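You operate a simulated robot arm through the tools that you are given. There is no shell and no other tool.

The job below is to be done with a simulated robot arm. You get a single attempt, and the scene is never put back.

## Task
Put the longest amber ribbed bead on top of the blue paperweight. Fetch the grey cork and set it on top of the orange spool. Take the amber paperweight and put it on the blue notebook. Take the small steel dish and leave it on the clear plate. The order is free. Set down upright: longest amber ribbed bead, amber paperweight.

The check looks at the end state, three seconds after you hand in, the way a careful person would. Anything else that was tipped, shoved, dropped, spilled or broken makes it a failure.

## Robot
A 7-joint arm with a two-finger parallel gripper, fixed in place. Base frame: the origin is at the foot of the arm, x ahead of it, y to its left, z up; the work surface is at about z = 850. Readings come in mm, degrees, newtons and seconds.
Its first joint turns from -166.0 to 166.0 degrees. Payload 4.4 kg.
The TCP is the grasp point between the finger pads, 23 mm short of the fingertips. In the tool frame z runs along the fingers and y along their closing line. Largest opening 94 mm; finger width 38, thickness 10; the body of the gripper, 54 by 96 mm, starts 39 mm behind the TCP.
Orientation is told as [roll, pitch, yaw] about the base's x, y, z axes, in that order, counted from this pose: with the fingers straight down and closing along the base's y, the tool's x points along the base's -x, its y along +y and its z along -z.

## Interface
- The arm moves only by the tool send_rows. Its argument "motion" is a list of rows, each a list of 3 entries, a list of its own where there are three numbers: the shift along the base's x, y, z in units of 300 mm (1.0 is 300 mm), then the turn, a rotation vector about the base's x, y, z in units of 120 degrees (1.0 is 120 degrees), then the opening, from 0 (shut) to 1 (fully open). In form: [[[x, y, z], [wx, wy, wz], grip], ...]. A call has 1 to 20 rows; each row is the pose to reach, as a shift and turn from the pose commanded when the call began. A call with a number of a shift or a turn outside -1 to 1 is refused whole. A row lasts 0.2 s, in which the tool goes at most 50 mm and 8.6 degrees; a call with a longer step from one row to the next is refused whole, and so is a gripper value outside its range. Where a pose cannot be reached the arm comes as near as it can. A force on the tool above 40 N (or 10 N above the force at the start of the call, whichever is more), or a blocked arm, ends the call early, and 0.2 s more pass. Each finger travels about 72 mm/s and halts on what it meets, pressing with about 24 N; the grip force reading is that of the motor and also rises with nothing between the fingers. The clock runs only during rows and for 0.2 s after the last one: add rows that repeat a pose to give the fingers time. The reply holds the time, the measured pose of the TCP, the force on the tool along the base axes, the opening and the grip force, in the units named above and with some noise, with the torque about the TCP (base axes, N m) and any sound that the robot's microphone picked up.
- Cameras (640 x 400 px; columns grow to the right, rows downward): "scene" is fixed at [400.8, 650.8, 1584.2]; the picture's right is [-0.76, -0.65, 0.00], its down [-0.52, 0.60, -0.61] and it looks along [0.40, -0.46, -0.79] (base axes); focal length 323 px, centre (320, 200). "wrist" rides on the gripper at [86, 16, -74] in the tool frame; the picture's right is [-0.18, 0.98, 0.00], its down [-0.58, -0.11, -0.81] and it looks along [-0.79, -0.15, 0.59] (tool axes); focal length 243 px, centre (320, 200). There is no depth. A picture from a camera that has moved, and an enlarged one, comes with that camera's place and axes in the base frame and with its lens.
- grab_frame(camera): a new picture of that camera. The clock stands still meanwhile.
- enlarge(camera, box): a new picture of the part [left, top, right, bottom] of that camera's present view, enlarged. The clock stands still meanwhile.
- job_done(): hands the job in; it is judged then, once.

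Places have to be worked out from the pictures, the camera data and where the tool is seen. Open the gripper and draw the arm clear of the work before you hand the job in, unless the task says otherwise.

The tools are called after "Call:" as name(argument=value, ...) on one line, values as JSON. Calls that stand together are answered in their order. send_rows: Moves the arm, as the interface text tells. Its arguments: {"type":"object","properties":{"motion":{"type":"array"}},"required":["motion"]} The other tools are called the same way: grab_frame (camera) takes a picture; enlarge (camera, box) takes an enlarged picture of a part of a camera's view; job_done () hands the job in.

At the start:

```text
t: 0.0
tcp_pos: [680.0, 27.4, 1146.1]
tool_rot: [-0.1, 0.0, 0.0]
ft_force: [-0.3, 0.5, 0.4]
ft_torque: [-0.01, -0.04, 0.02]
width: 94.0
grasp_force: 0.0
```

scene: 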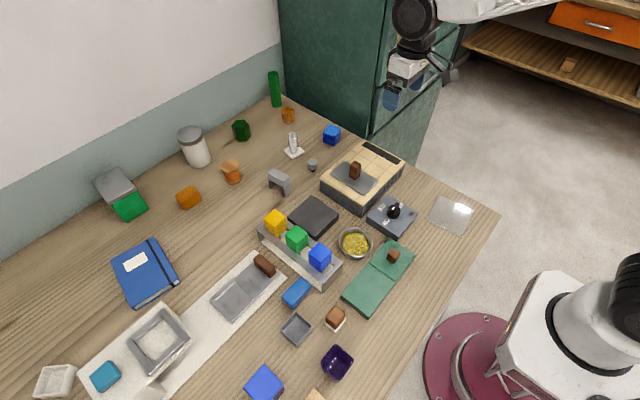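
wrist: 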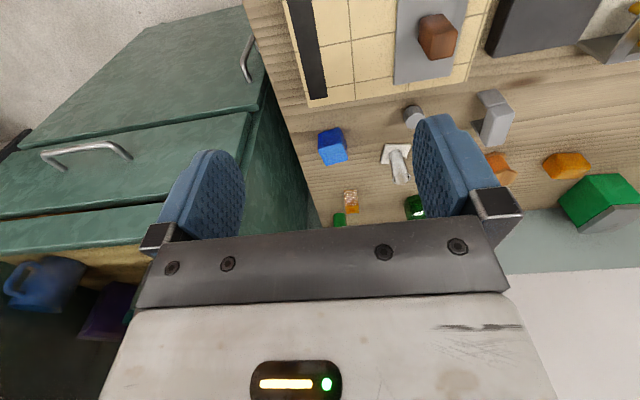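

The scene shows a crowded table with many small items. I'll enlarge parts of the scene view to identify each object.

Call:
enlarge(camera="scene", box=[220, 60, 360, 148])

Call:
enlarge(camera="scene", box=[80, 110, 260, 222])

Call:
enlarge(camera="scene", box=[250, 130, 410, 230])

Call:
enlarge(camera="scene", box=[240, 200, 420, 312])

Call:
enlarge(camera="scene", box=[220, 280, 400, 400])

Call:
enlarge(camera="scene", box=[20, 220, 300, 400])

Call:
enlarge(camera="scene", box=[320, 130, 520, 260])

```text
4.55 times, centred on (290, 104) of scene
camera zoom: at [400.8, 650.8, 1584.2], right [-0.76, -0.65, 0.0], down [-0.52, 0.6, -0.61], along [0.4, -0.46, -0.79], focal length 1468 px, centre (456, 636)
```

zoom: 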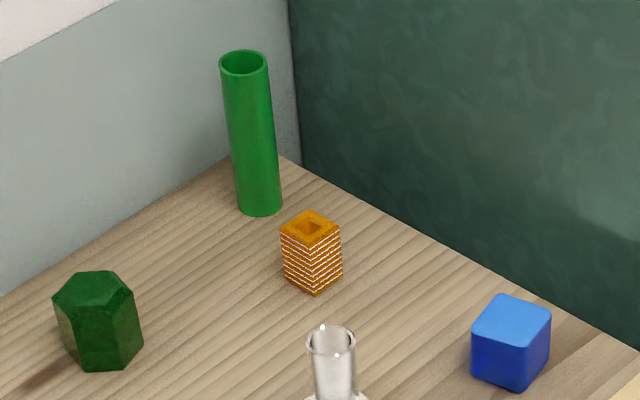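

```text
3.56 times, centred on (170, 166) of scene
camera zoom: at [400.8, 650.8, 1584.2], right [-0.76, -0.65, 0.0], down [-0.52, 0.6, -0.61], along [0.4, -0.46, -0.79], focal length 1148 px, centre (853, 321)
```

zoom: 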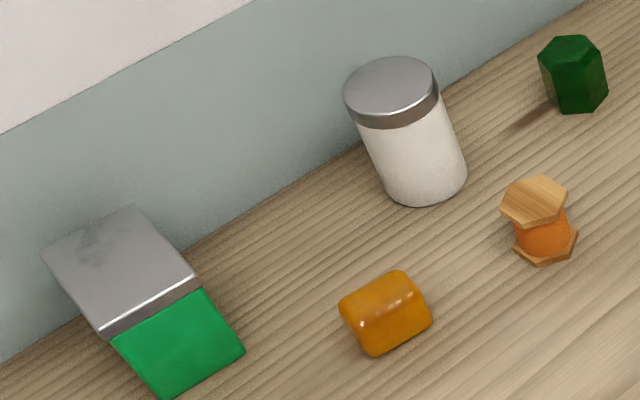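

```text
4.00 times, centred on (330, 180) of scene
camera zoom: at [400.8, 650.8, 1584.2], right [-0.76, -0.65, 0.0], down [-0.52, 0.6, -0.61], along [0.4, -0.46, -0.79], focal length 1292 px, centre (280, 280)
```

zoom: 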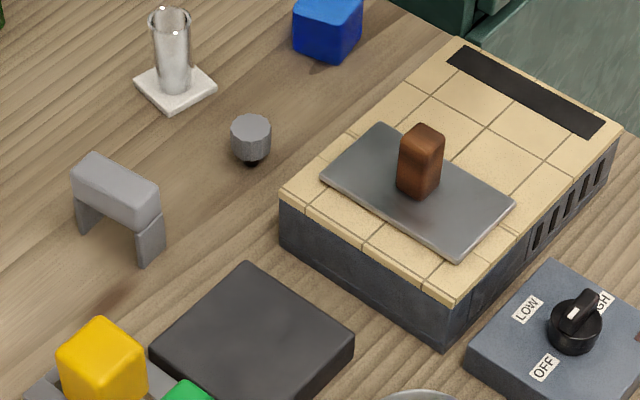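

```text
3.56 times, centred on (330, 256) of scene
camera zoom: at [400.8, 650.8, 1584.2], right [-0.76, -0.65, 0.0], down [-0.52, 0.6, -0.61], along [0.4, -0.46, -0.79], focal length 1148 px, centre (284, 1)
```

zoom: 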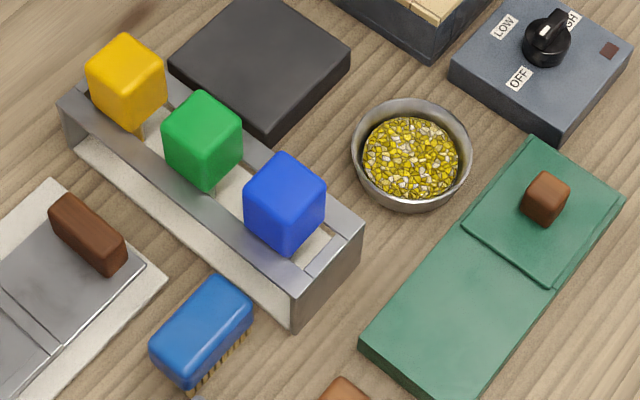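

```text
3.33 times, centred on (310, 340) of scene
camera zoom: at [400.8, 650.8, 1584.2], right [-0.76, -0.65, 0.0], down [-0.52, 0.6, -0.61], along [0.4, -0.46, -0.79], focal length 1076 px, centre (353, -267)
```

zoom: 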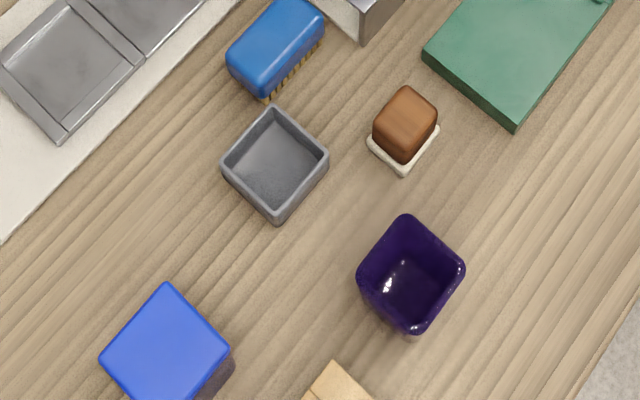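

```text
2.22 times, centred on (160, 310) of scene
camera zoom: at [400.8, 650.8, 1584.2], right [-0.76, -0.65, 0.0], down [-0.52, 0.6, -0.61], along [0.4, -0.46, -0.79], focal length 718 px, centre (676, -44)
```

zoom: 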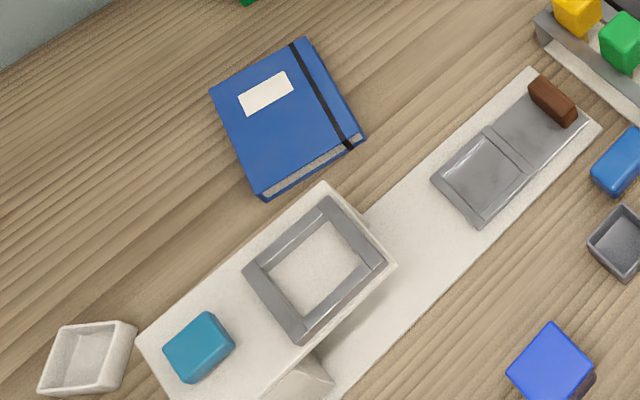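

```text
3.08 times, centred on (420, 195) of scene
camera zoom: at [400.8, 650.8, 1584.2], right [-0.76, -0.65, 0.0], down [-0.52, 0.6, -0.61], along [0.4, -0.46, -0.79], focal length 994 px, centre (12, 215)
```

zoom: 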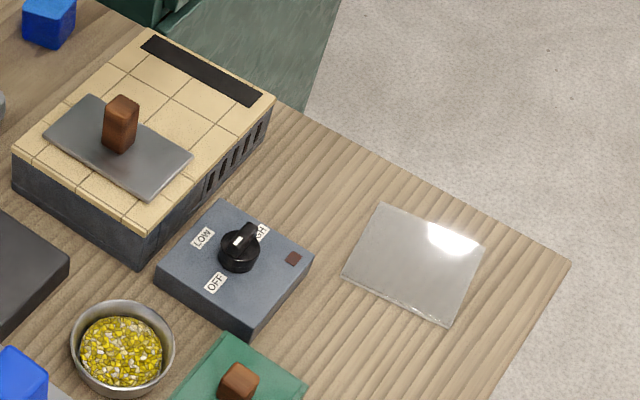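

I'll look closely at the wrist view to confirm the blue cube, amber bead and cork, before moving the arm to look around.

Call:
enlarge(camera="wrist", box=[290, 90, 530, 240])

Call:
enlarge(camera="wrist", box=[460, 60, 640, 240])

Call:
enlarge(camera="scene", box=[270, 95, 350, 145])

Call:
enlarge(camera="scene", box=[160, 150, 260, 220])

Call:
enlarge(camera="scene", box=[220, 350, 340, 400])

Call:
enlarge(camera="scene", box=[440, 0, 640, 125])

```text
2.67 times, centred on (410, 165) of wrist
camera zoom: at [594.4, 44.2, 1220.7], right [0.18, 0.98, 0.0], down [0.58, -0.11, 0.81], along [0.79, -0.15, -0.59], focal length 647 px, centre (80, 293)
```

zoom: 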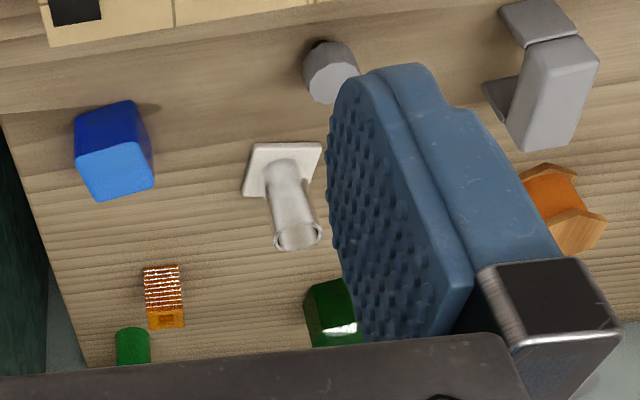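

```text
2.22 times, centred on (550, 150) of wrist
camera zoom: at [594.4, 44.2, 1220.7], right [0.18, 0.98, 0.0], down [0.58, -0.11, 0.81], along [0.79, -0.15, -0.59], focal length 539 px, centre (-191, 311)
```

zoom: 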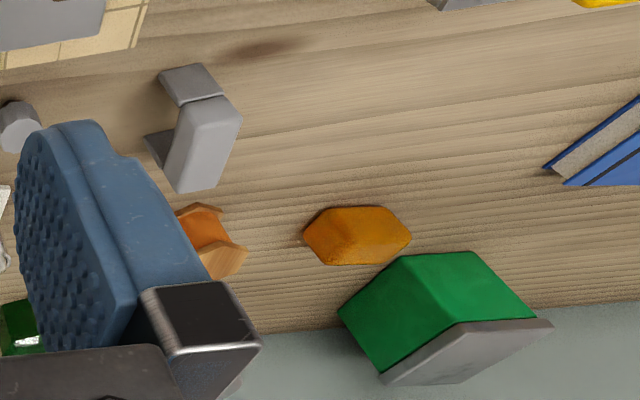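

```text
8.00 times, centred on (310, 120) of scene
camera zoom: at [400.8, 650.8, 1584.2], right [-0.76, -0.65, 0.0], down [-0.52, 0.6, -0.61], along [0.4, -0.46, -0.79], focal length 2584 px, centre (400, 840)
```

zoom: 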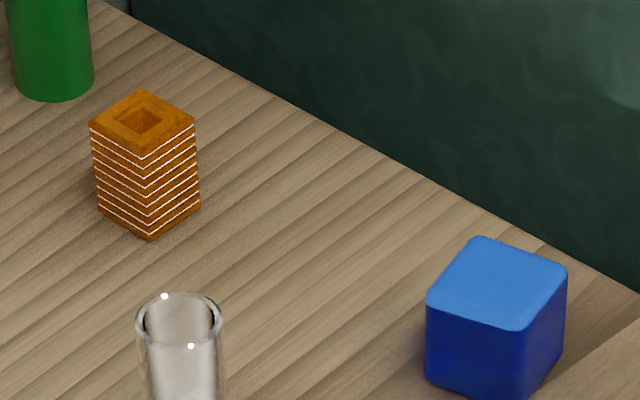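

```text
5.71 times, centred on (210, 185) of scene
camera zoom: at [400.8, 650.8, 1584.2], right [-0.76, -0.65, 0.0], down [-0.52, 0.6, -0.61], along [0.4, -0.46, -0.79], focal length 1845 px, centre (949, 286)
```

zoom: 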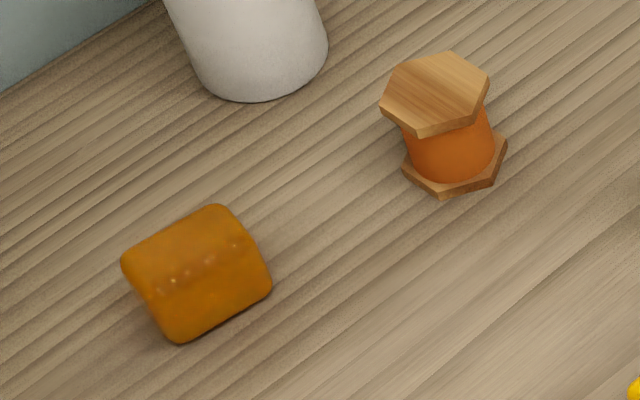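

```text
5.33 times, centred on (280, 375) of scene
camera zoom: at [400.8, 650.8, 1584.2], right [-0.76, -0.65, 0.0], down [-0.52, 0.6, -0.61], along [0.4, -0.46, -0.79], focal length 1722 px, centre (533, -733)
```

zoom: 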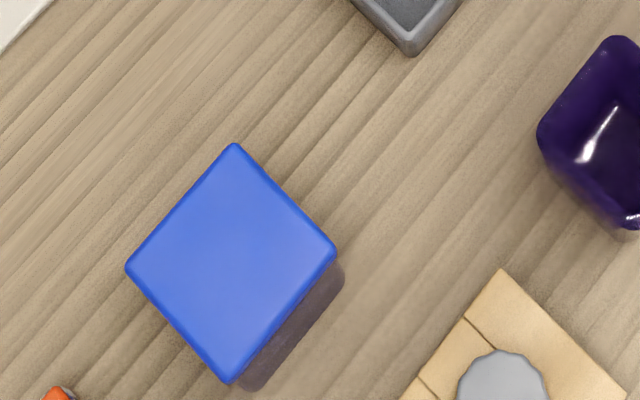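

```text
3.20 times, centred on (540, 62) of scene
camera zoom: at [400.8, 650.8, 1584.2], right [-0.76, -0.65, 0.0], down [-0.52, 0.6, -0.61], along [0.4, -0.46, -0.79], focal length 1033 px, centre (-384, 640)
```

zoom: 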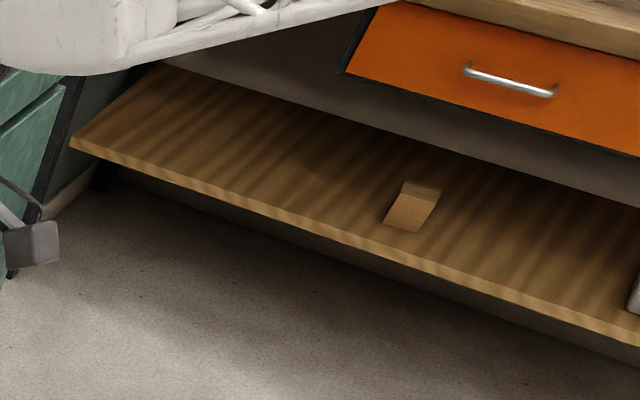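

The amber ribbed bead is at about (1075, 28) and the cork near (890, 90). There are more things out of view at the bottom of the scene picture (larger y), so I'll swing the arm left to look with the wrist camera.

Call:
send_rows(motion=[[[-0.07, 0.12, 0.02], [0, 0, 0.04], 1], [[-0.14, 0.24, 0.04], [0, 0, 0.08], 1], [[-0.21, 0.36, 0.06], [0, 0, 0.12], 1], [[-0.28, 0.48, 0.08], [0, 0, 0.16], 1], [[-0.35, 0.6, 0.1], [0, 0, 0.2], 1], [[-0.42, 0.72, 0.12], [0, 0, 0.24], 1], [[-0.49, 0.84, 0.14], [0, 0, 0.28], 1], [[-0.56, 0.96, 0.16], [0, 0, 0.32], 1]])

```text
t: 1.8
tcp_pos: [512.5, 315.7, 1195.5]
tool_rot: [0.0, -0.1, 38.5]
ft_force: [-0.4, -0.4, 0.5]
ft_torque: [0.0, 0.02, -0.01]
width: 93.5
grasp_force: 0.0
```

The arm moved as commanded to (512, 316, 1195) with yaw 38.5°. I'll take a picture from here.

Call:
grab_frame(camera="wrist")

Call:
grab_frame(camera="scene")

```text
taken
camera wrist: at [434.3, 275.0, 1269.0], right [-0.47, 0.88, 0.0], down [0.52, 0.28, 0.81], along [0.71, 0.38, -0.59], focal length 243 px, centre (320, 200)
```

wrist: 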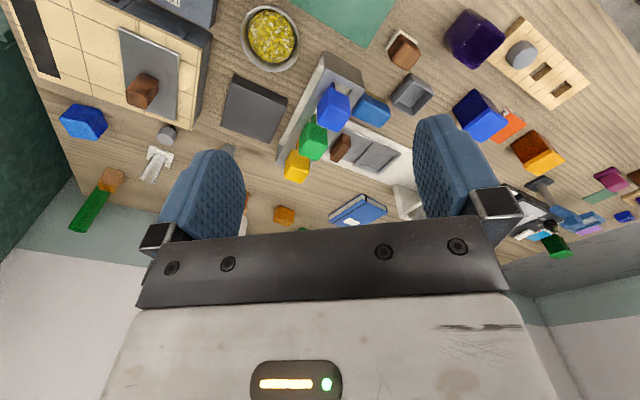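

```text
taken
```

scene: 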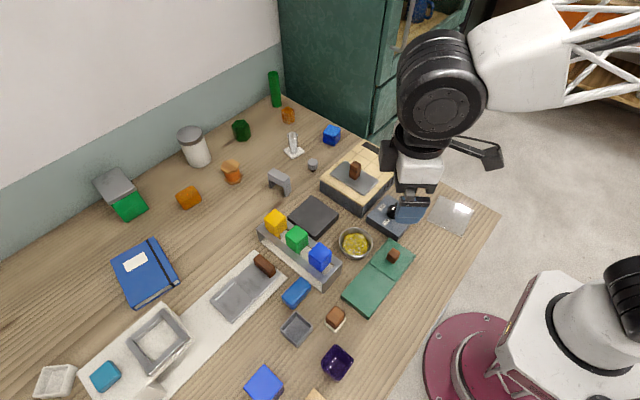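

There are more objects further to the left (pegboard, orange box, dark items). I'll swing further left to view those.

Call:
send_rows(motion=[[[-0.08, 0.09, 0.0], [0, 0, 0.05], 1], [[-0.16, 0.18, 0.0], [0, 0, 0.1], 1], [[-0.24, 0.27, 0.0], [0, 0, 0.15], 1], [[-0.32, 0.36, 0.0], [0, 0, 0.2], 1], [[-0.4, 0.45, 0.0], [0, 0, 0.25], 1], [[-0.48, 0.54, 0.0], [0, 0, 0.3], 1], [[-0.56, 0.63, 0.0], [0, 0, 0.35], 1], [[-0.64, 0.7, 0.0], [0, 0, 0.4], 1]])

Call:
grab_frame(camera="wrist")

```text
t: 3.6
tcp_pos: [322.9, 524.2, 1193.3]
tool_rot: [-0.1, 0.0, 86.4]
ft_force: [-0.1, 0.3, 0.0]
ft_torque: [0.0, -0.05, 0.01]
width: 94.0
grasp_force: 0.1
```

```text
taken
camera wrist: at [300.6, 440.1, 1267.3], right [-0.97, 0.25, 0.0], down [0.15, 0.57, 0.81], along [0.2, 0.78, -0.59], focal length 243 px, centre (320, 200)
```

wrist: 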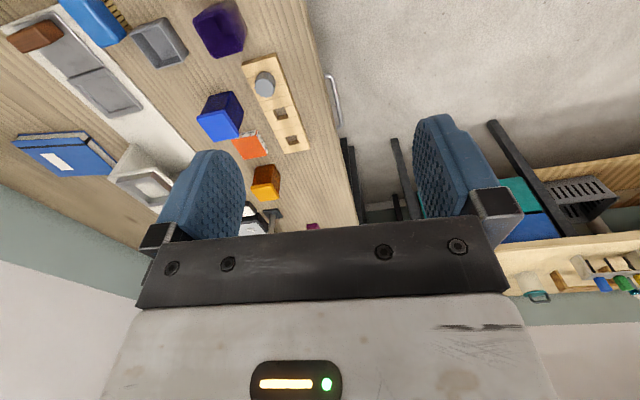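

The table continues to larger y. I'll enlarge what is visible on the left, then move to look down the table's far-left end.

Call:
enlarge(camera="wrist", box=[0, 0, 340, 240])

Call:
send_rows(motion=[[[0.05, 0.1, 0.0], [0, 0, 0], 1], [[0.1, 0.2, 0.0], [0, 0, 0], 1], [[0.15, 0.3, 0.0], [0, 0, 0], 1], [[0.2, 0.4, 0.0], [0, 0, 0], 1], [[0.25, 0.5, 0.0], [0, 0, 0], 1], [[0.3, 0.6, 0.0], [0, 0, 0], 1]])

Call:
grab_frame(camera="wrist")

```text
1.67 times, centred on (170, 120) of wrist
camera zoom: at [300.6, 440.1, 1267.3], right [-0.97, 0.25, 0.0], down [0.15, 0.57, 0.81], along [0.2, 0.78, -0.59], focal length 404 px, centre (570, 333)
```

zoom: 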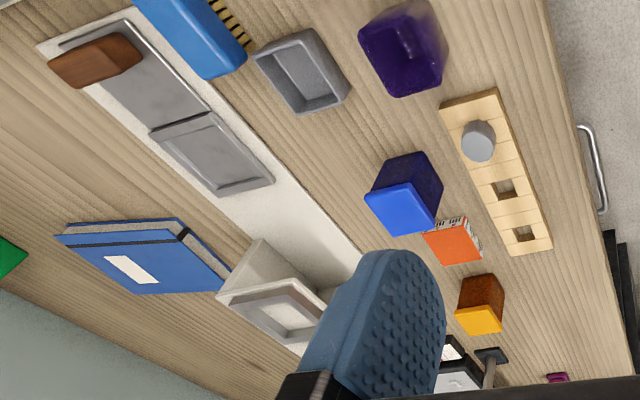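

```text
t: 5.0
tcp_pos: [411.2, 703.9, 1195.4]
tool_rot: [0.0, 0.0, 86.3]
ft_force: [0.4, 0.5, 0.1]
ft_torque: [0.0, -0.01, 0.01]
width: 94.1
grasp_force: 0.1
```

```text
taken
camera wrist: at [389.8, 621.0, 1268.2], right [-0.97, 0.25, 0.0], down [0.15, 0.57, 0.81], along [0.2, 0.78, -0.59], focal length 243 px, centre (320, 200)
```

wrist: 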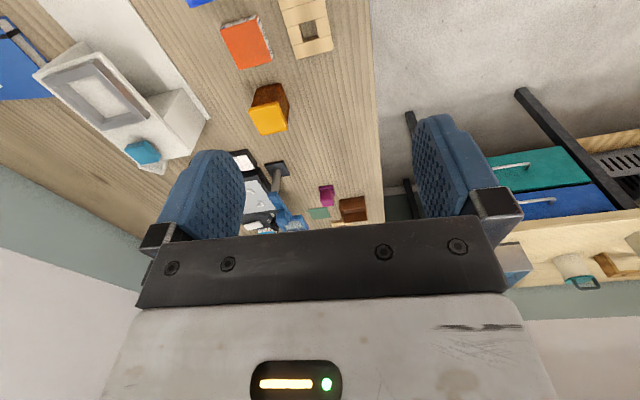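

I'll enlarge the far-left items to check for other beads or dishes.

Call:
enlarge(camera="wrist", box=[200, 60, 420, 240])

Call:
enlarge(camera="wrist", box=[0, 0, 240, 240])

Call:
enlarge(camera="wrist", box=[460, 100, 640, 300])

```text
2.22 times, centred on (310, 150) of wrist
camera zoom: at [389.8, 621.0, 1268.2], right [-0.97, 0.25, 0.0], down [0.15, 0.57, 0.81], along [0.2, 0.78, -0.59], focal length 539 px, centre (342, 311)
```

zoom: 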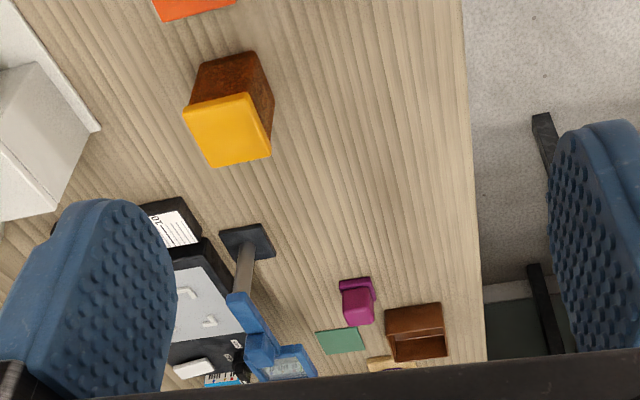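

```text
1.67 times, centred on (120, 120) of wrist
camera zoom: at [389.8, 621.0, 1268.2], right [-0.97, 0.25, 0.0], down [0.15, 0.57, 0.81], along [0.2, 0.78, -0.59], focal length 404 px, centre (653, 333)
```

zoom: 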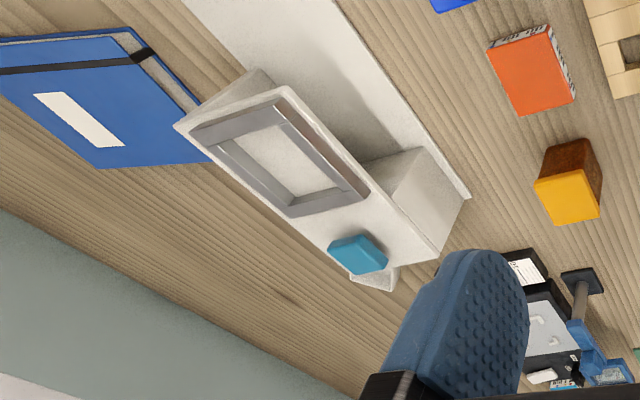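

```text
2.00 times, centred on (550, 200) of wrist
camera zoom: at [389.8, 621.0, 1268.2], right [-0.97, 0.25, 0.0], down [0.15, 0.57, 0.81], along [0.2, 0.78, -0.59], focal length 485 px, centre (-140, 200)
```

zoom: 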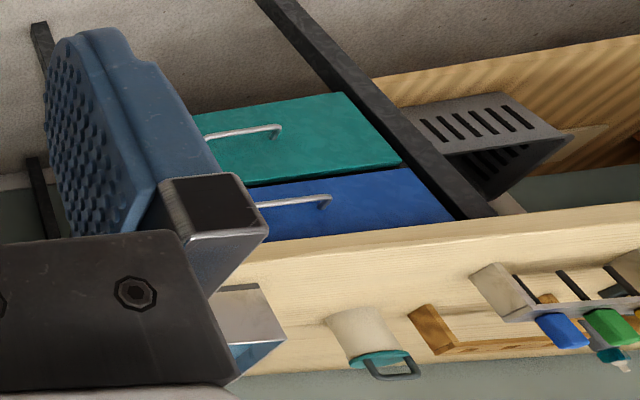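

No other amber ribbed bead is visible here. Next I'll get a closer view of the amber paperweight, spool and notebook area by moving to about (700, 330).

Call:
send_rows(motion=[[[0.08, -0.12, 0.0], [0, 0, -0.05], 1], [[0.16, -0.24, 0.0], [0, 0, -0.1], 1], [[0.24, -0.36, 0.0], [0, 0, -0.15], 1], [[0.32, -0.48, 0.0], [0, 0, -0.2], 1], [[0.4, -0.6, 0.0], [0, 0, -0.25], 1], [[0.48, -0.72, 0.0], [0, 0, -0.3], 1], [[0.56, -0.84, -0.05], [0, 0, -0.35], 1], [[0.64, -0.92, -0.15], [0, 0, -0.4], 1], [[0.7, -0.97, -0.25], [0, 0, -0.44], 1], [[0.75, -1.0, -0.35], [0, 0, -0.44], 1]])

Call:
grab_frame(camera="wrist")

```text
t: 7.2
tcp_pos: [635.8, 405.8, 1090.7]
tool_rot: [0.0, -0.1, 33.6]
ft_force: [-0.9, -0.3, -0.1]
ft_torque: [0.0, -0.01, -0.03]
width: 94.2
grasp_force: 0.1
```

```text
taken
camera wrist: at [554.9, 371.8, 1163.3], right [-0.39, 0.92, 0.0], down [0.54, 0.23, 0.81], along [0.74, 0.32, -0.59], focal length 243 px, centre (320, 200)
```

wrist: 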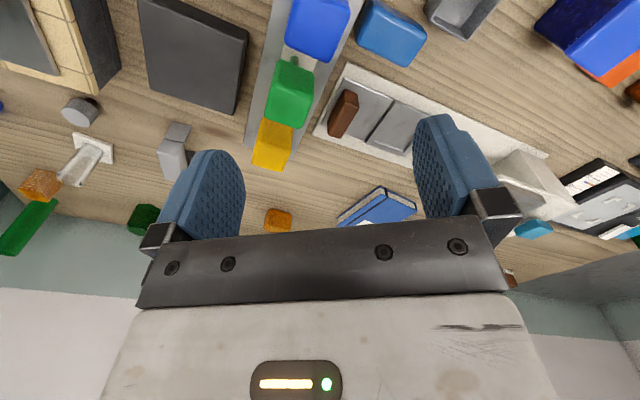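

The wrist view sees the amber paperweight near the plate edge. I'll enlarge it and the notebook.

Call:
enlarge(camera="wrist", box=[240, 170, 440, 240])

Call:
enlarge(camera="wrist", box=[0, 80, 220, 260])

Call:
enlarge(camera="wrist", box=[480, 130, 640, 290])

```text
3.20 times, centred on (340, 205) of wrist
camera zoom: at [554.9, 371.8, 1163.3], right [-0.39, 0.92, 0.0], down [0.54, 0.23, 0.81], along [0.74, 0.32, -0.59], focal length 776 px, centre (256, 184)
```

zoom: 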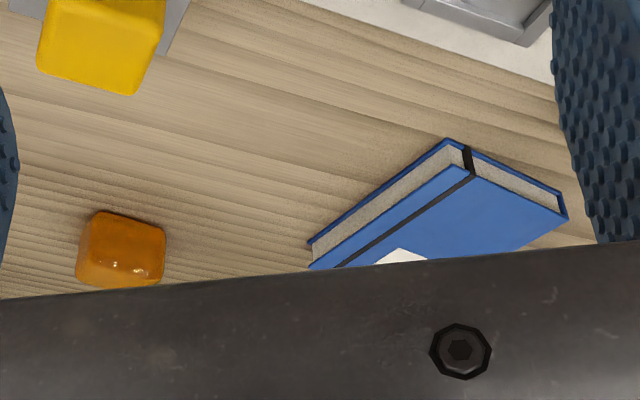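

```text
2.22 times, centred on (110, 170) of wrist
camera zoom: at [554.9, 371.8, 1163.3], right [-0.39, 0.92, 0.0], down [0.54, 0.23, 0.81], along [0.74, 0.32, -0.59], focal length 539 px, centre (787, 267)
```

zoom: 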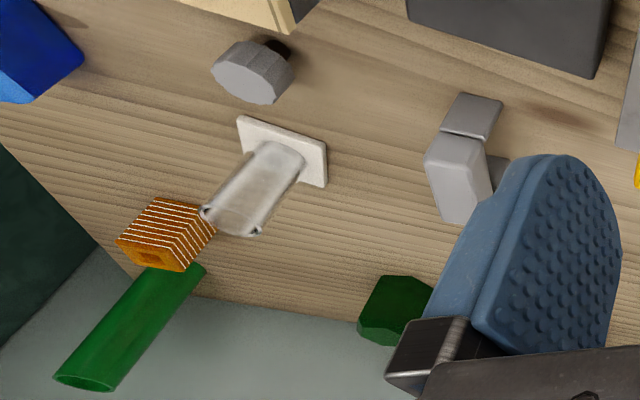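

```text
2.50 times, centred on (560, 210) of wrist
camera zoom: at [554.9, 371.8, 1163.3], right [-0.39, 0.92, 0.0], down [0.54, 0.23, 0.81], along [0.74, 0.32, -0.59], focal length 606 px, centre (-280, 175)
```

zoom: 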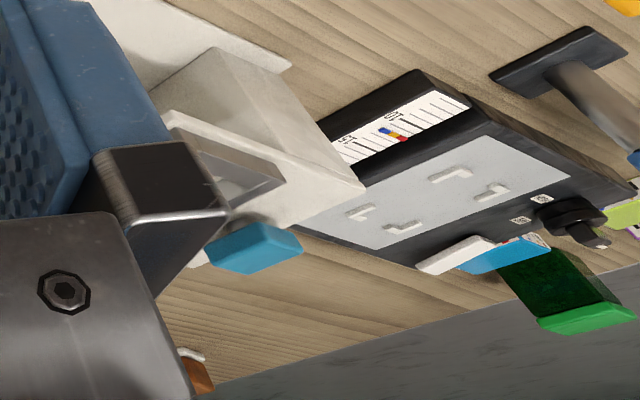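

I'll move right to get a close view of the cork, blue cube and bead.

Call:
send_rows(motion=[[[0.0, -0.14, 0.0], [0, 0, -0.02], 1], [[0.0, -0.28, 0.0], [0, 0, -0.04], 1], [[0.0, -0.42, 0.0], [0, 0, -0.06], 1], [[0.0, -0.56, 0.0], [0, 0, -0.09], 1], [[0.0, -0.7, 0.0], [0, 0, -0.12], 1], [[0.0, -0.84, 0.0], [0, 0, -0.15], 1], [[0.02, -0.98, -0.05], [0, 0, -0.18], 1], [[0.04, -1.0, -0.1], [0, 0, -0.2], 1]])

Call:
grab_frame(camera="wrist")

Call:
enlarge(camera="wrist", box=[200, 60, 440, 240])

```text
t: 9.0
tcp_pos: [647.2, 103.3, 1059.9]
tool_rot: [0.0, 0.1, 9.5]
ft_force: [-0.3, 0.9, -0.2]
ft_torque: [-0.02, 0.03, -0.02]
width: 93.9
grasp_force: 0.0
```

```text
taken
camera wrist: at [559.0, 107.6, 1133.1], right [0.02, 1.0, 0.0], down [0.59, -0.01, 0.81], along [0.81, -0.01, -0.59], focal length 243 px, centre (320, 200)
```

wrist: 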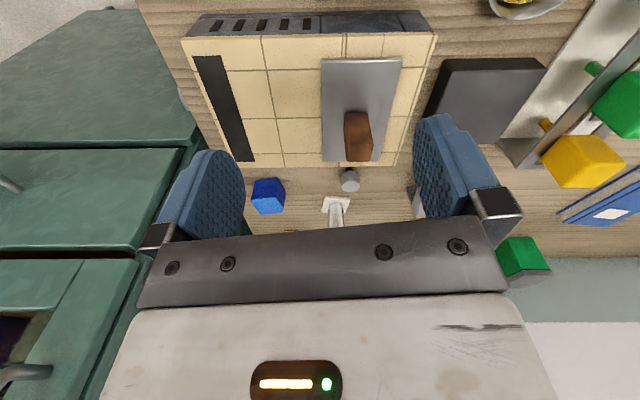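

```text
2.22 times, centred on (320, 150) of wrist
camera zoom: at [559.0, 107.6, 1133.1], right [0.02, 1.0, 0.0], down [0.59, -0.01, 0.81], along [0.81, -0.01, -0.59], focal length 539 px, centre (320, 311)
```

zoom: 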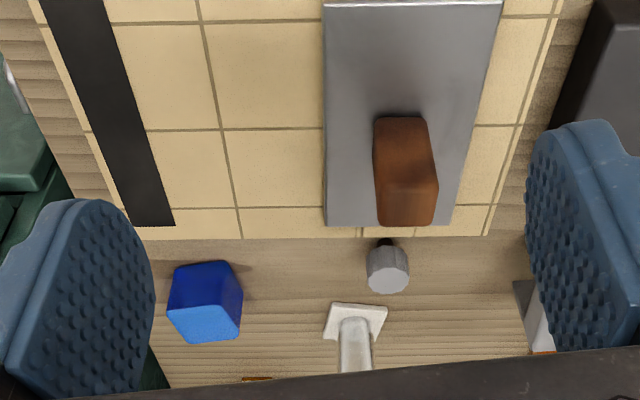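

The cork has a dark lower part. I'll move nearer to see it and the blue cube well.

Call:
send_rows(motion=[[[0.12, 0.0, -0.05], [0, 0, 0], 1], [[0.24, 0.0, -0.1], [0, 0, 0], 1], [[0.36, 0.0, -0.15], [0, 0, 0], 1], [[0.45, 0.0, -0.2], [0, 0, 0], 1], [[0.5, 0.0, -0.2], [0, 0, 0], 1]])

Call:
grab_frame(camera="wrist")

Call:
enlarge(camera="wrist", box=[180, 0, 460, 240])

```text
t: 10.2
tcp_pos: [797.8, 105.9, 1000.7]
tool_rot: [0.0, 0.1, 9.6]
ft_force: [-0.3, -0.1, -0.2]
ft_torque: [0.0, -0.03, -0.02]
width: 94.0
grasp_force: 0.0
```

```text
taken
camera wrist: at [709.7, 107.9, 1074.7], right [0.02, 1.0, 0.0], down [0.59, -0.01, 0.81], along [0.81, -0.01, -0.59], focal length 243 px, centre (320, 200)
```

wrist: 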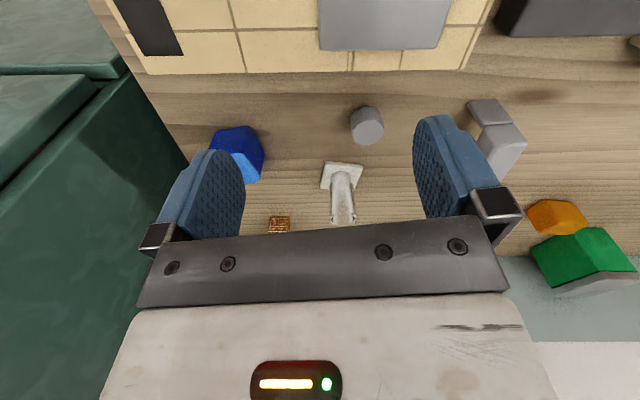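

```text
1.67 times, centred on (320, 120) of wrist
camera zoom: at [709.7, 107.9, 1074.7], right [0.02, 1.0, 0.0], down [0.59, -0.01, 0.81], along [0.81, -0.01, -0.59], focal length 404 px, centre (320, 333)
```

zoom: 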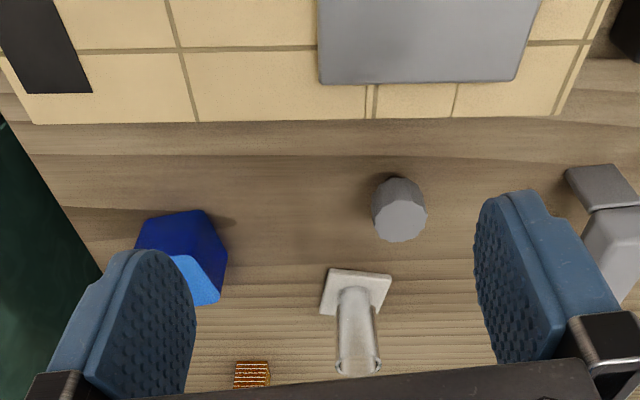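

The cork is a frustum, wide end up, near (865, 150). Many targets are beyond the straight-down reach, so I'll pull back, raise and tilt the tool outward 30°. This tests the tilt and gives the camera a view of the far table.

Call:
send_rows(motion=[[[-0.1, 0.0, 0.1], [0, 0, 0], 1], [[-0.2, 0.02, 0.2], [0.008, -0.049, 0], 1], [[-0.3, 0.05, 0.3], [0.017, -0.099, 0], 1], [[-0.4, 0.1, 0.4], [0.025, -0.148, 0], 1], [[-0.5, 0.15, 0.45], [0.034, -0.197, 0], 1], [[-0.5, 0.2, 0.5], [0.042, -0.2465, 0], 1]])

Call:
grab_frame(camera="wrist")

```text
t: 11.6
tcp_pos: [648.2, 165.5, 1149.3]
tool_rot: [0.0, -30.1, 9.6]
ft_force: [0.9, 0.2, -0.8]
ft_torque: [-0.01, 0.01, -0.01]
width: 94.1
grasp_force: 0.0
```

```text
taken
camera wrist: at [533.9, 163.6, 1170.1], right [-0.01, 1.0, 0.09], down [0.12, -0.09, 0.99], along [0.99, 0.02, -0.11], focal length 243 px, centre (320, 200)
```

wrist: 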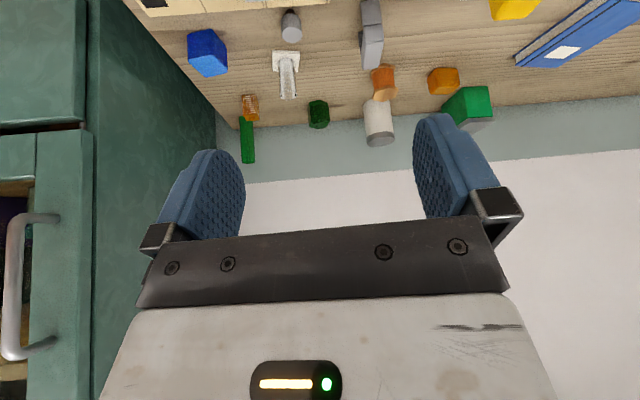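

The tilt works cleanly and the far table is now in view. I'll enlarge it to check for other amber beads.

Call:
enlarge(camera="wrist", box=[170, 0, 350, 180])

Call:
enlarge(camera="wrist", box=[340, 0, 520, 160])

Call:
enlarge(camera="wrist", box=[0, 0, 200, 240])

```text
2.22 times, centred on (260, 90) of wrist
camera zoom: at [533.9, 163.6, 1170.1], right [-0.01, 1.0, 0.09], down [0.12, -0.09, 0.99], along [0.99, 0.02, -0.11], focal length 539 px, centre (453, 444)
```

zoom: 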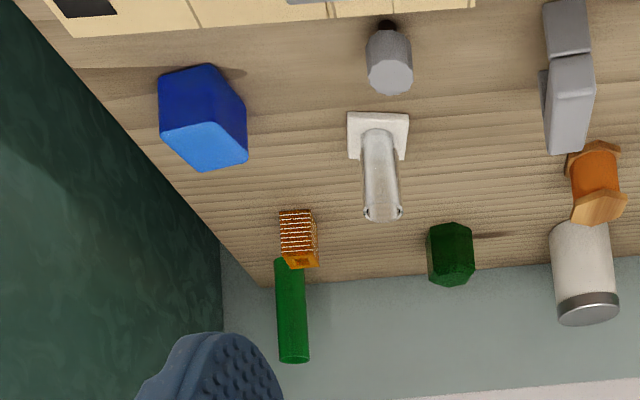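

```text
2.50 times, centred on (430, 80) of wrist
camera zoom: at [533.9, 163.6, 1170.1], right [-0.01, 1.0, 0.09], down [0.12, -0.09, 0.99], along [0.99, 0.02, -0.11], focal length 606 px, centre (45, 500)
```

zoom: 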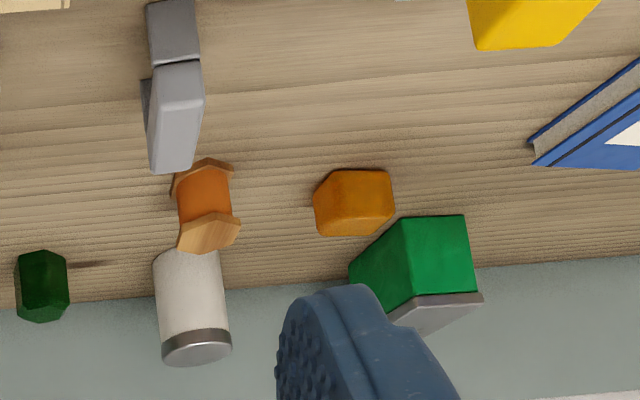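

```text
1.67 times, centred on (100, 120) of wrist
camera zoom: at [533.9, 163.6, 1170.1], right [-0.01, 1.0, 0.09], down [0.12, -0.09, 0.99], along [0.99, 0.02, -0.11], focal length 404 px, centre (687, 333)
```

zoom: 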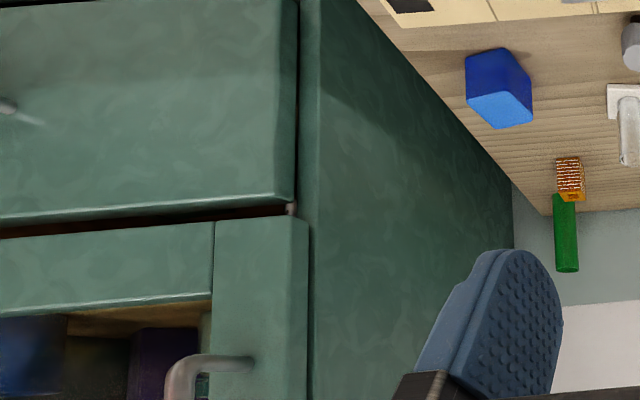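

Only one amber ribbed bead is visible on this side. I'll pan right (pure yaw) to check the cabinet and shelf for others.

Call:
send_rows(motion=[[[-0.09, -0.08, 0.0], [0, 0, -0.06], 1], [[-0.18, -0.16, 0.0], [0, 0, -0.12], 1], [[-0.27, -0.24, 0.0], [0, 0, -0.18], 1], [[-0.36, -0.32, 0.0], [0, 0, -0.24], 1], [[-0.45, -0.4, 0.0], [0, 0, -0.3], 1], [[-0.54, -0.48, 0.0], [0, 0, -0.36], 1], [[-0.63, -0.56, 0.0], [0, 0, -0.42], 1], [[-0.7, -0.65, 0.0], [0, 0, -0.48], 1]])

Call:
grab_frame(camera="wrist")

```text
t: 13.4
tcp_pos: [437.5, -29.2, 1149.4]
tool_rot: [0.0, -29.9, -48.1]
ft_force: [-0.2, 0.3, 0.3]
ft_torque: [0.04, 0.0, -0.02]
width: 93.8
grasp_force: 0.1
```

```text
taken
camera wrist: at [375.3, 65.6, 1170.4], right [0.84, 0.54, 0.09], down [-0.01, -0.15, 0.99], along [0.55, -0.83, -0.12], focal length 243 px, centre (320, 200)
```

wrist: 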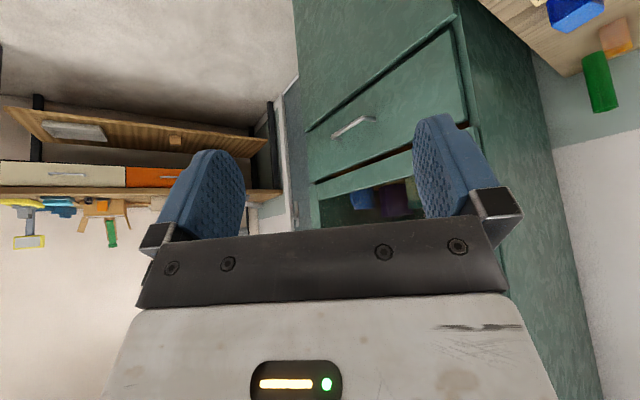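

Nothing relevant is on the right. I'll swing back left to look closely at the blue block near (540, 645) and compare it with the blue cube at (901, 10).

Call:
send_rows(motion=[[[0.01, 0.125, 0.0], [0, 0, 0.05], 1], [[0.02, 0.25, 0.0], [0, 0, 0.1], 1], [[0.03, 0.375, 0.0], [0, 0, 0.15], 1], [[0.04, 0.5, 0.0], [0, 0, 0.2], 1], [[0.06, 0.625, 0.0], [0, 0, 0.25], 1], [[0.08, 0.75, 0.0], [0, 0, 0.3], 1], [[0.1, 0.875, 0.0], [0, 0, 0.35], 1], [[0.1, 1.0, 0.0], [0, 0, 0.408], 1]])

Call:
send_rows(motion=[[[0.0, 0.12, 0.0], [0, 0, 0.05], 1], [[0.0, 0.24, 0.0], [0, 0, 0.1], 1], [[0.0, 0.36, 0.0], [0, 0, 0.15], 1], [[0.0, 0.48, 0.0], [0, 0, 0.2], 1], [[0.0, 0.6, 0.0], [0, 0, 0.25], 1], [[0.0, 0.65, 0.0], [0, 0, 0.3], 1]])

Call:
grab_frame(camera="wrist")

```text
t: 15.2
tcp_pos: [468.5, 269.7, 1151.4]
tool_rot: [0.0, -30.0, 1.1]
ft_force: [0.0, 0.1, -0.2]
ft_torque: [-0.02, -0.01, -0.01]
width: 93.8
grasp_force: 0.0
```

```text
t: 16.6
tcp_pos: [469.4, 465.7, 1150.2]
tool_rot: [-0.1, -30.0, 37.1]
ft_force: [0.4, 0.6, 0.3]
ft_torque: [-0.01, -0.03, -0.03]
width: 93.9
grasp_force: 0.1
```

```text
taken
camera wrist: at [368.9, 412.1, 1170.8], right [-0.47, 0.88, 0.09], down [0.15, -0.03, 0.99], along [0.87, 0.47, -0.12], focal length 243 px, centre (320, 200)
```

wrist: 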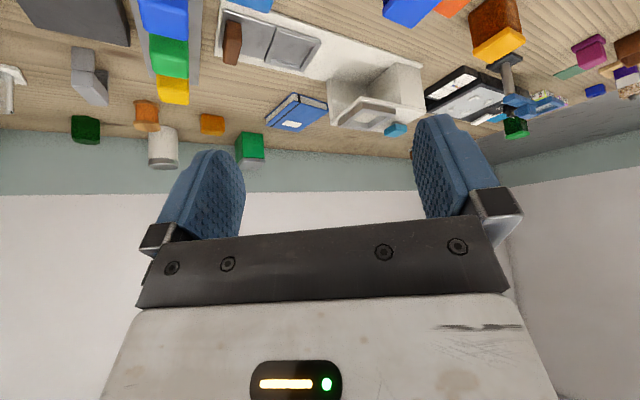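

Call:
enlarge(camera="wrist", box=[60, 0, 340, 180])

Call:
enlarge(camera="wrist", box=[400, 0, 640, 160])

```text
2.22 times, centred on (200, 90) of wrist
camera zoom: at [368.9, 412.1, 1170.8], right [-0.47, 0.88, 0.09], down [0.15, -0.03, 0.99], along [0.87, 0.47, -0.12], focal length 539 px, centre (587, 444)
```

zoom: 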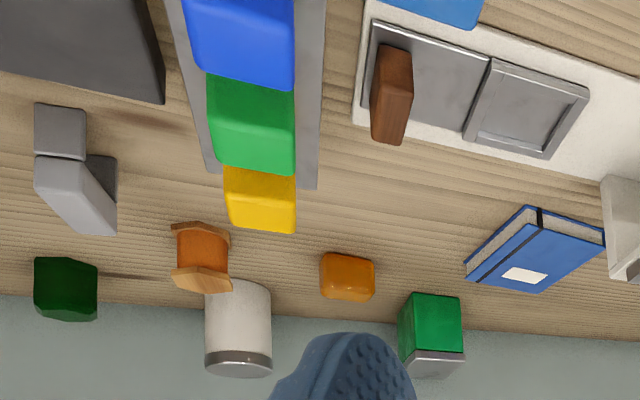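

```text
2.50 times, centred on (520, 80) of wrist
camera zoom: at [368.9, 412.1, 1170.8], right [-0.47, 0.88, 0.09], down [0.15, -0.03, 0.99], along [0.87, 0.47, -0.12], focal length 606 px, centre (-180, 500)
```

zoom: 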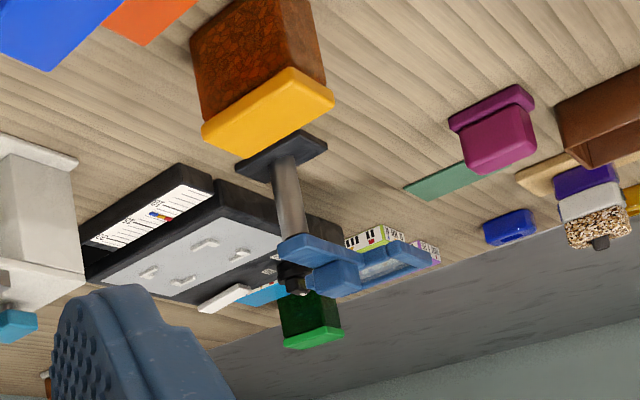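

The blue/yellow/green-topped boxes are lidded jars and the three cubes on the stand are buttons, so the blue paperweight is the rounded blue block near (901, 10). Now I'll test how far the tilted arm reaches towards the amber paperweight at (1035, 472), staying high.

Call:
send_rows(motion=[[[0.12, -0.05, -0.02], [0, 0, -0.015], 1], [[0.24, -0.1, -0.05], [0, 0, -0.03], 1], [[0.36, -0.15, -0.08], [0, 0, -0.045], 1], [[0.48, -0.2, -0.12], [0, 0, -0.06], 1], [[0.6, -0.25, -0.16], [0, 0, -0.075], 1], [[0.72, -0.3, -0.2], [0, 0, -0.09], 1], [[0.84, -0.35, -0.25], [0, 0, -0.1], 1], [[0.96, -0.4, -0.3], [0, 0, -0.105], 1]])

Call:
send_rows(motion=[[[0.13, 0.06, 0], [0, 0, 0], 1], [[0.26, 0.12, 0], [0, 0, 0], 1], [[0.39, 0.18, 0], [0, 0, 0], 1], [[0.52, 0.24, 0], [0, 0, 0], 1], [[0.65, 0.3, 0], [0, 0, 0], 1], [[0.78, 0.36, 0], [0, 0, 0], 1], [[0.78, 0.36, 0], [0, 0, 0], 1]])

Call:
grab_frame(camera="wrist")

Call:
grab_frame(camera="scene")

```text
t: 18.4
tcp_pos: [756.4, 343.9, 1060.6]
tool_rot: [0.1, -30.2, 24.3]
ft_force: [0.5, -0.4, 0.4]
ft_torque: [0.02, 0.02, 0.03]
width: 94.1
grasp_force: 0.1
```

```text
t: 20.0
tcp_pos: [990.9, 452.7, 1059.7]
tool_rot: [0.0, -30.0, 24.5]
ft_force: [0.2, 0.4, 0.9]
ft_torque: [0.0, -0.02, 0.02]
width: 94.1
grasp_force: 0.1
```

```text
taken
camera wrist: at [881.3, 422.9, 1080.3], right [-0.26, 0.96, 0.09], down [0.14, -0.06, 0.99], along [0.96, 0.27, -0.12], focal length 243 px, centre (320, 200)
```

wrist: 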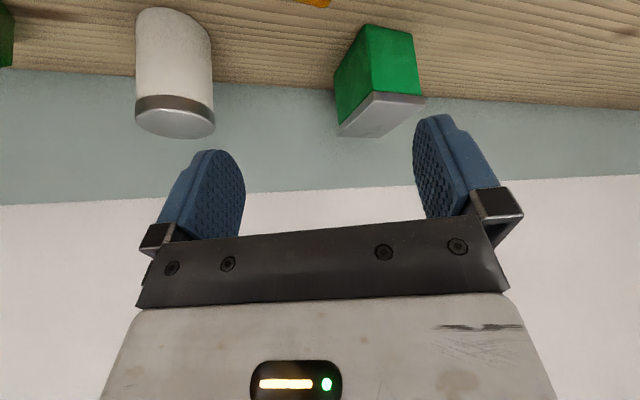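

```text
taken
```

scene: 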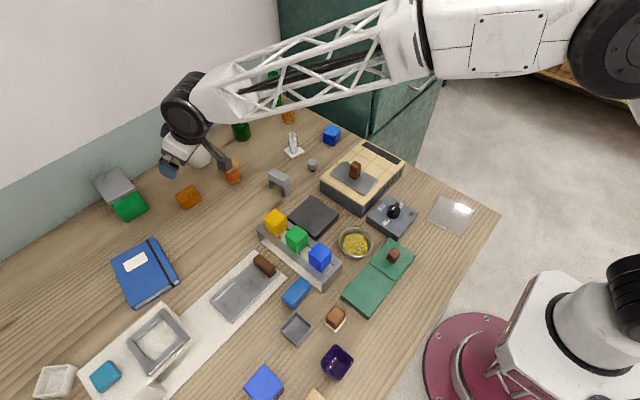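

It reached radial 1089 mm at z 1060 with a 30° tilt without trouble. I'll zoom on the gripper to see the camera bracket's extent, and then test lower heights.

Call:
enlarge(camera="scene", box=[140, 60, 260, 200])

Call:
enlarge(camera="scene", box=[160, 170, 220, 220])

```text
2.86 times, centred on (200, 130) of scene
camera zoom: at [400.8, 650.8, 1584.2], right [-0.76, -0.65, 0.0], down [-0.52, 0.6, -0.61], along [0.4, -0.46, -0.79], focal length 923 px, centre (663, 400)
```

zoom: 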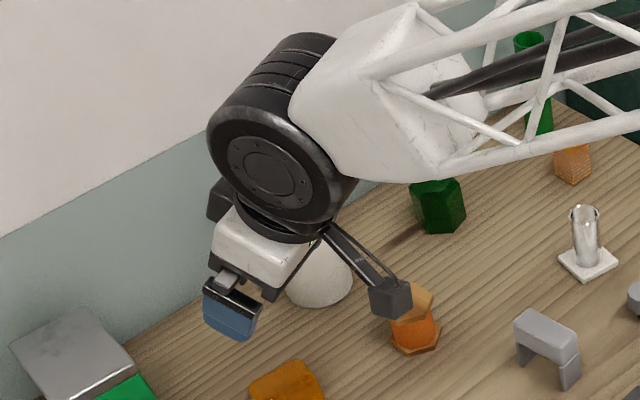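

```text
8.00 times, centred on (190, 195) of scene
camera zoom: at [400.8, 650.8, 1584.2], right [-0.76, -0.65, 0.0], down [-0.52, 0.6, -0.61], along [0.4, -0.46, -0.79], focal length 2584 px, centre (1360, 240)
```

zoom: 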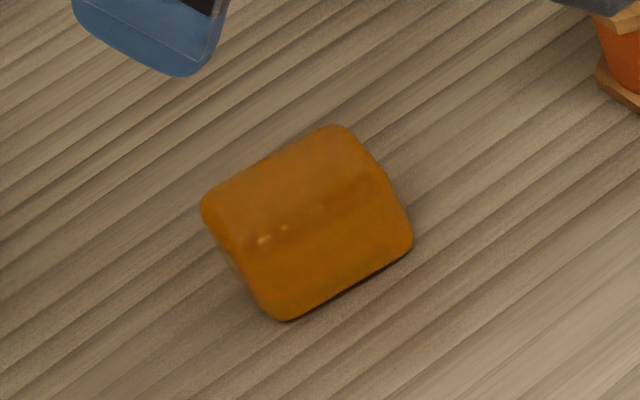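

I see the camera bracket sits on the inner side of the tool. I'll back up a little and reduce tilt to 20° for a close look at the amber paperweight.

Call:
send_rows(motion=[[[-0.12, -0.05, -0.05], [-0.0173, 0.0379, 0], 1], [[-0.24, -0.11, -0.1], [-0.0346, 0.0758, 0], 1], [[-0.24, -0.11, -0.1], [-0.0346, 0.0758, 0], 1]])

Call:
grab_frame(camera="wrist")

Call:
enlarge(camera="wrist", box=[220, 0, 420, 125])

```text
t: 20.8
tcp_pos: [918.0, 419.3, 1030.1]
tool_rot: [0.0, -20.0, 24.4]
ft_force: [-0.1, -0.3, 1.3]
ft_torque: [-0.02, 0.01, 0.02]
width: 94.2
grasp_force: 0.1
```

```text
taken
camera wrist: at [813.9, 391.3, 1069.5], right [-0.25, 0.97, 0.06], down [0.29, 0.01, 0.96], along [0.92, 0.26, -0.28], focal length 243 px, centre (320, 200)
```

wrist: 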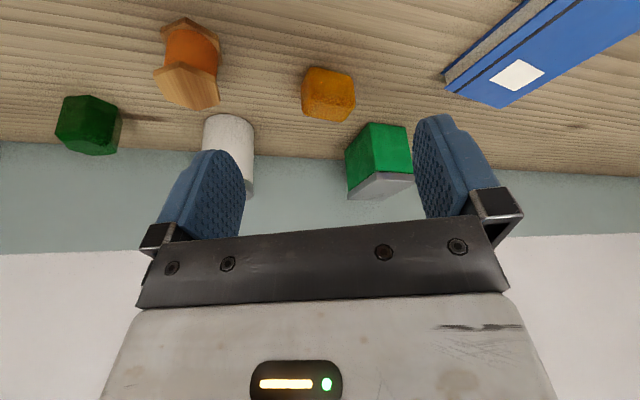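

```text
3.20 times, centred on (320, 62) of wrist
camera zoom: at [813.9, 391.3, 1069.5], right [-0.25, 0.97, 0.06], down [0.29, 0.01, 0.96], along [0.92, 0.26, -0.28], focal length 776 px, centre (320, 640)
```

zoom: 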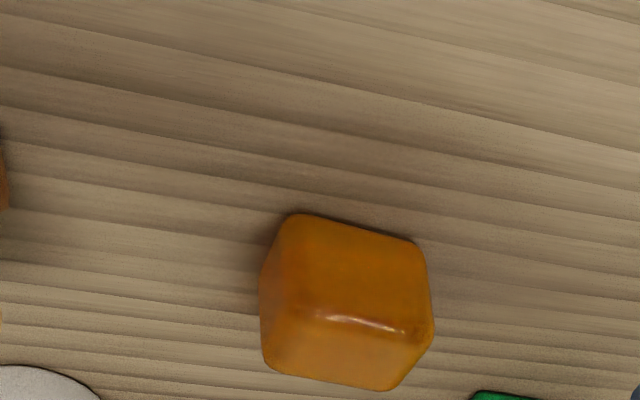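

The amber paperweight is a rounded block about 53 (y) × 40 (x) × 42 mm, centred near (1043, 475), nearly aligned with the base axes (yaw about −5°). I'll yaw to −5° and tilt to 30° while approaching it from above.

Call:
send_rows(motion=[[[0.0, 0.05, 0.0], [0, 0, -0.06], 1], [[0.0, 0.1, 0.0], [0, 0, -0.12], 1], [[0.0, 0.15, 0.0], [0, 0, -0.18], 1], [[0.0, 0.18, 0.0], [0, 0, -0.245], 1], [[0.0, 0.18, 0.0], [0, 0, -0.245], 1]])

Call:
grab_frame(camera="wrist")

Call:
enlarge(camera="wrist", box=[260, 0, 460, 125])

```text
t: 22.0
tcp_pos: [919.5, 473.9, 1030.8]
tool_rot: [0.0, -20.0, -5.1]
ft_force: [-0.3, 1.2, 0.9]
ft_torque: [-0.01, -0.02, 0.04]
width: 94.3
grasp_force: 0.1
```

```text
taken
camera wrist: at [812.9, 500.9, 1069.5], right [0.26, 0.96, 0.06], down [0.26, -0.13, 0.96], along [0.93, -0.23, -0.28], focal length 243 px, centre (320, 200)
```

wrist: 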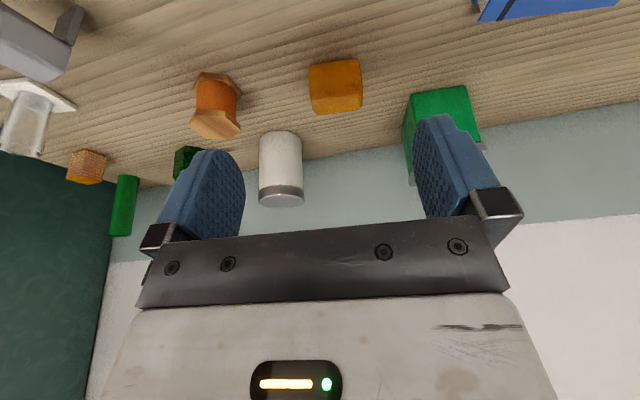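

```text
3.20 times, centred on (360, 62) of wrist
camera zoom: at [812.9, 500.9, 1069.5], right [0.26, 0.96, 0.06], down [0.26, -0.13, 0.96], along [0.93, -0.23, -0.28], focal length 776 px, centre (192, 640)
```

zoom: 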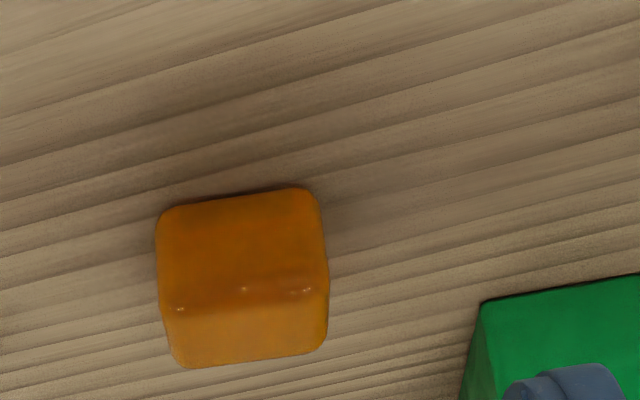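

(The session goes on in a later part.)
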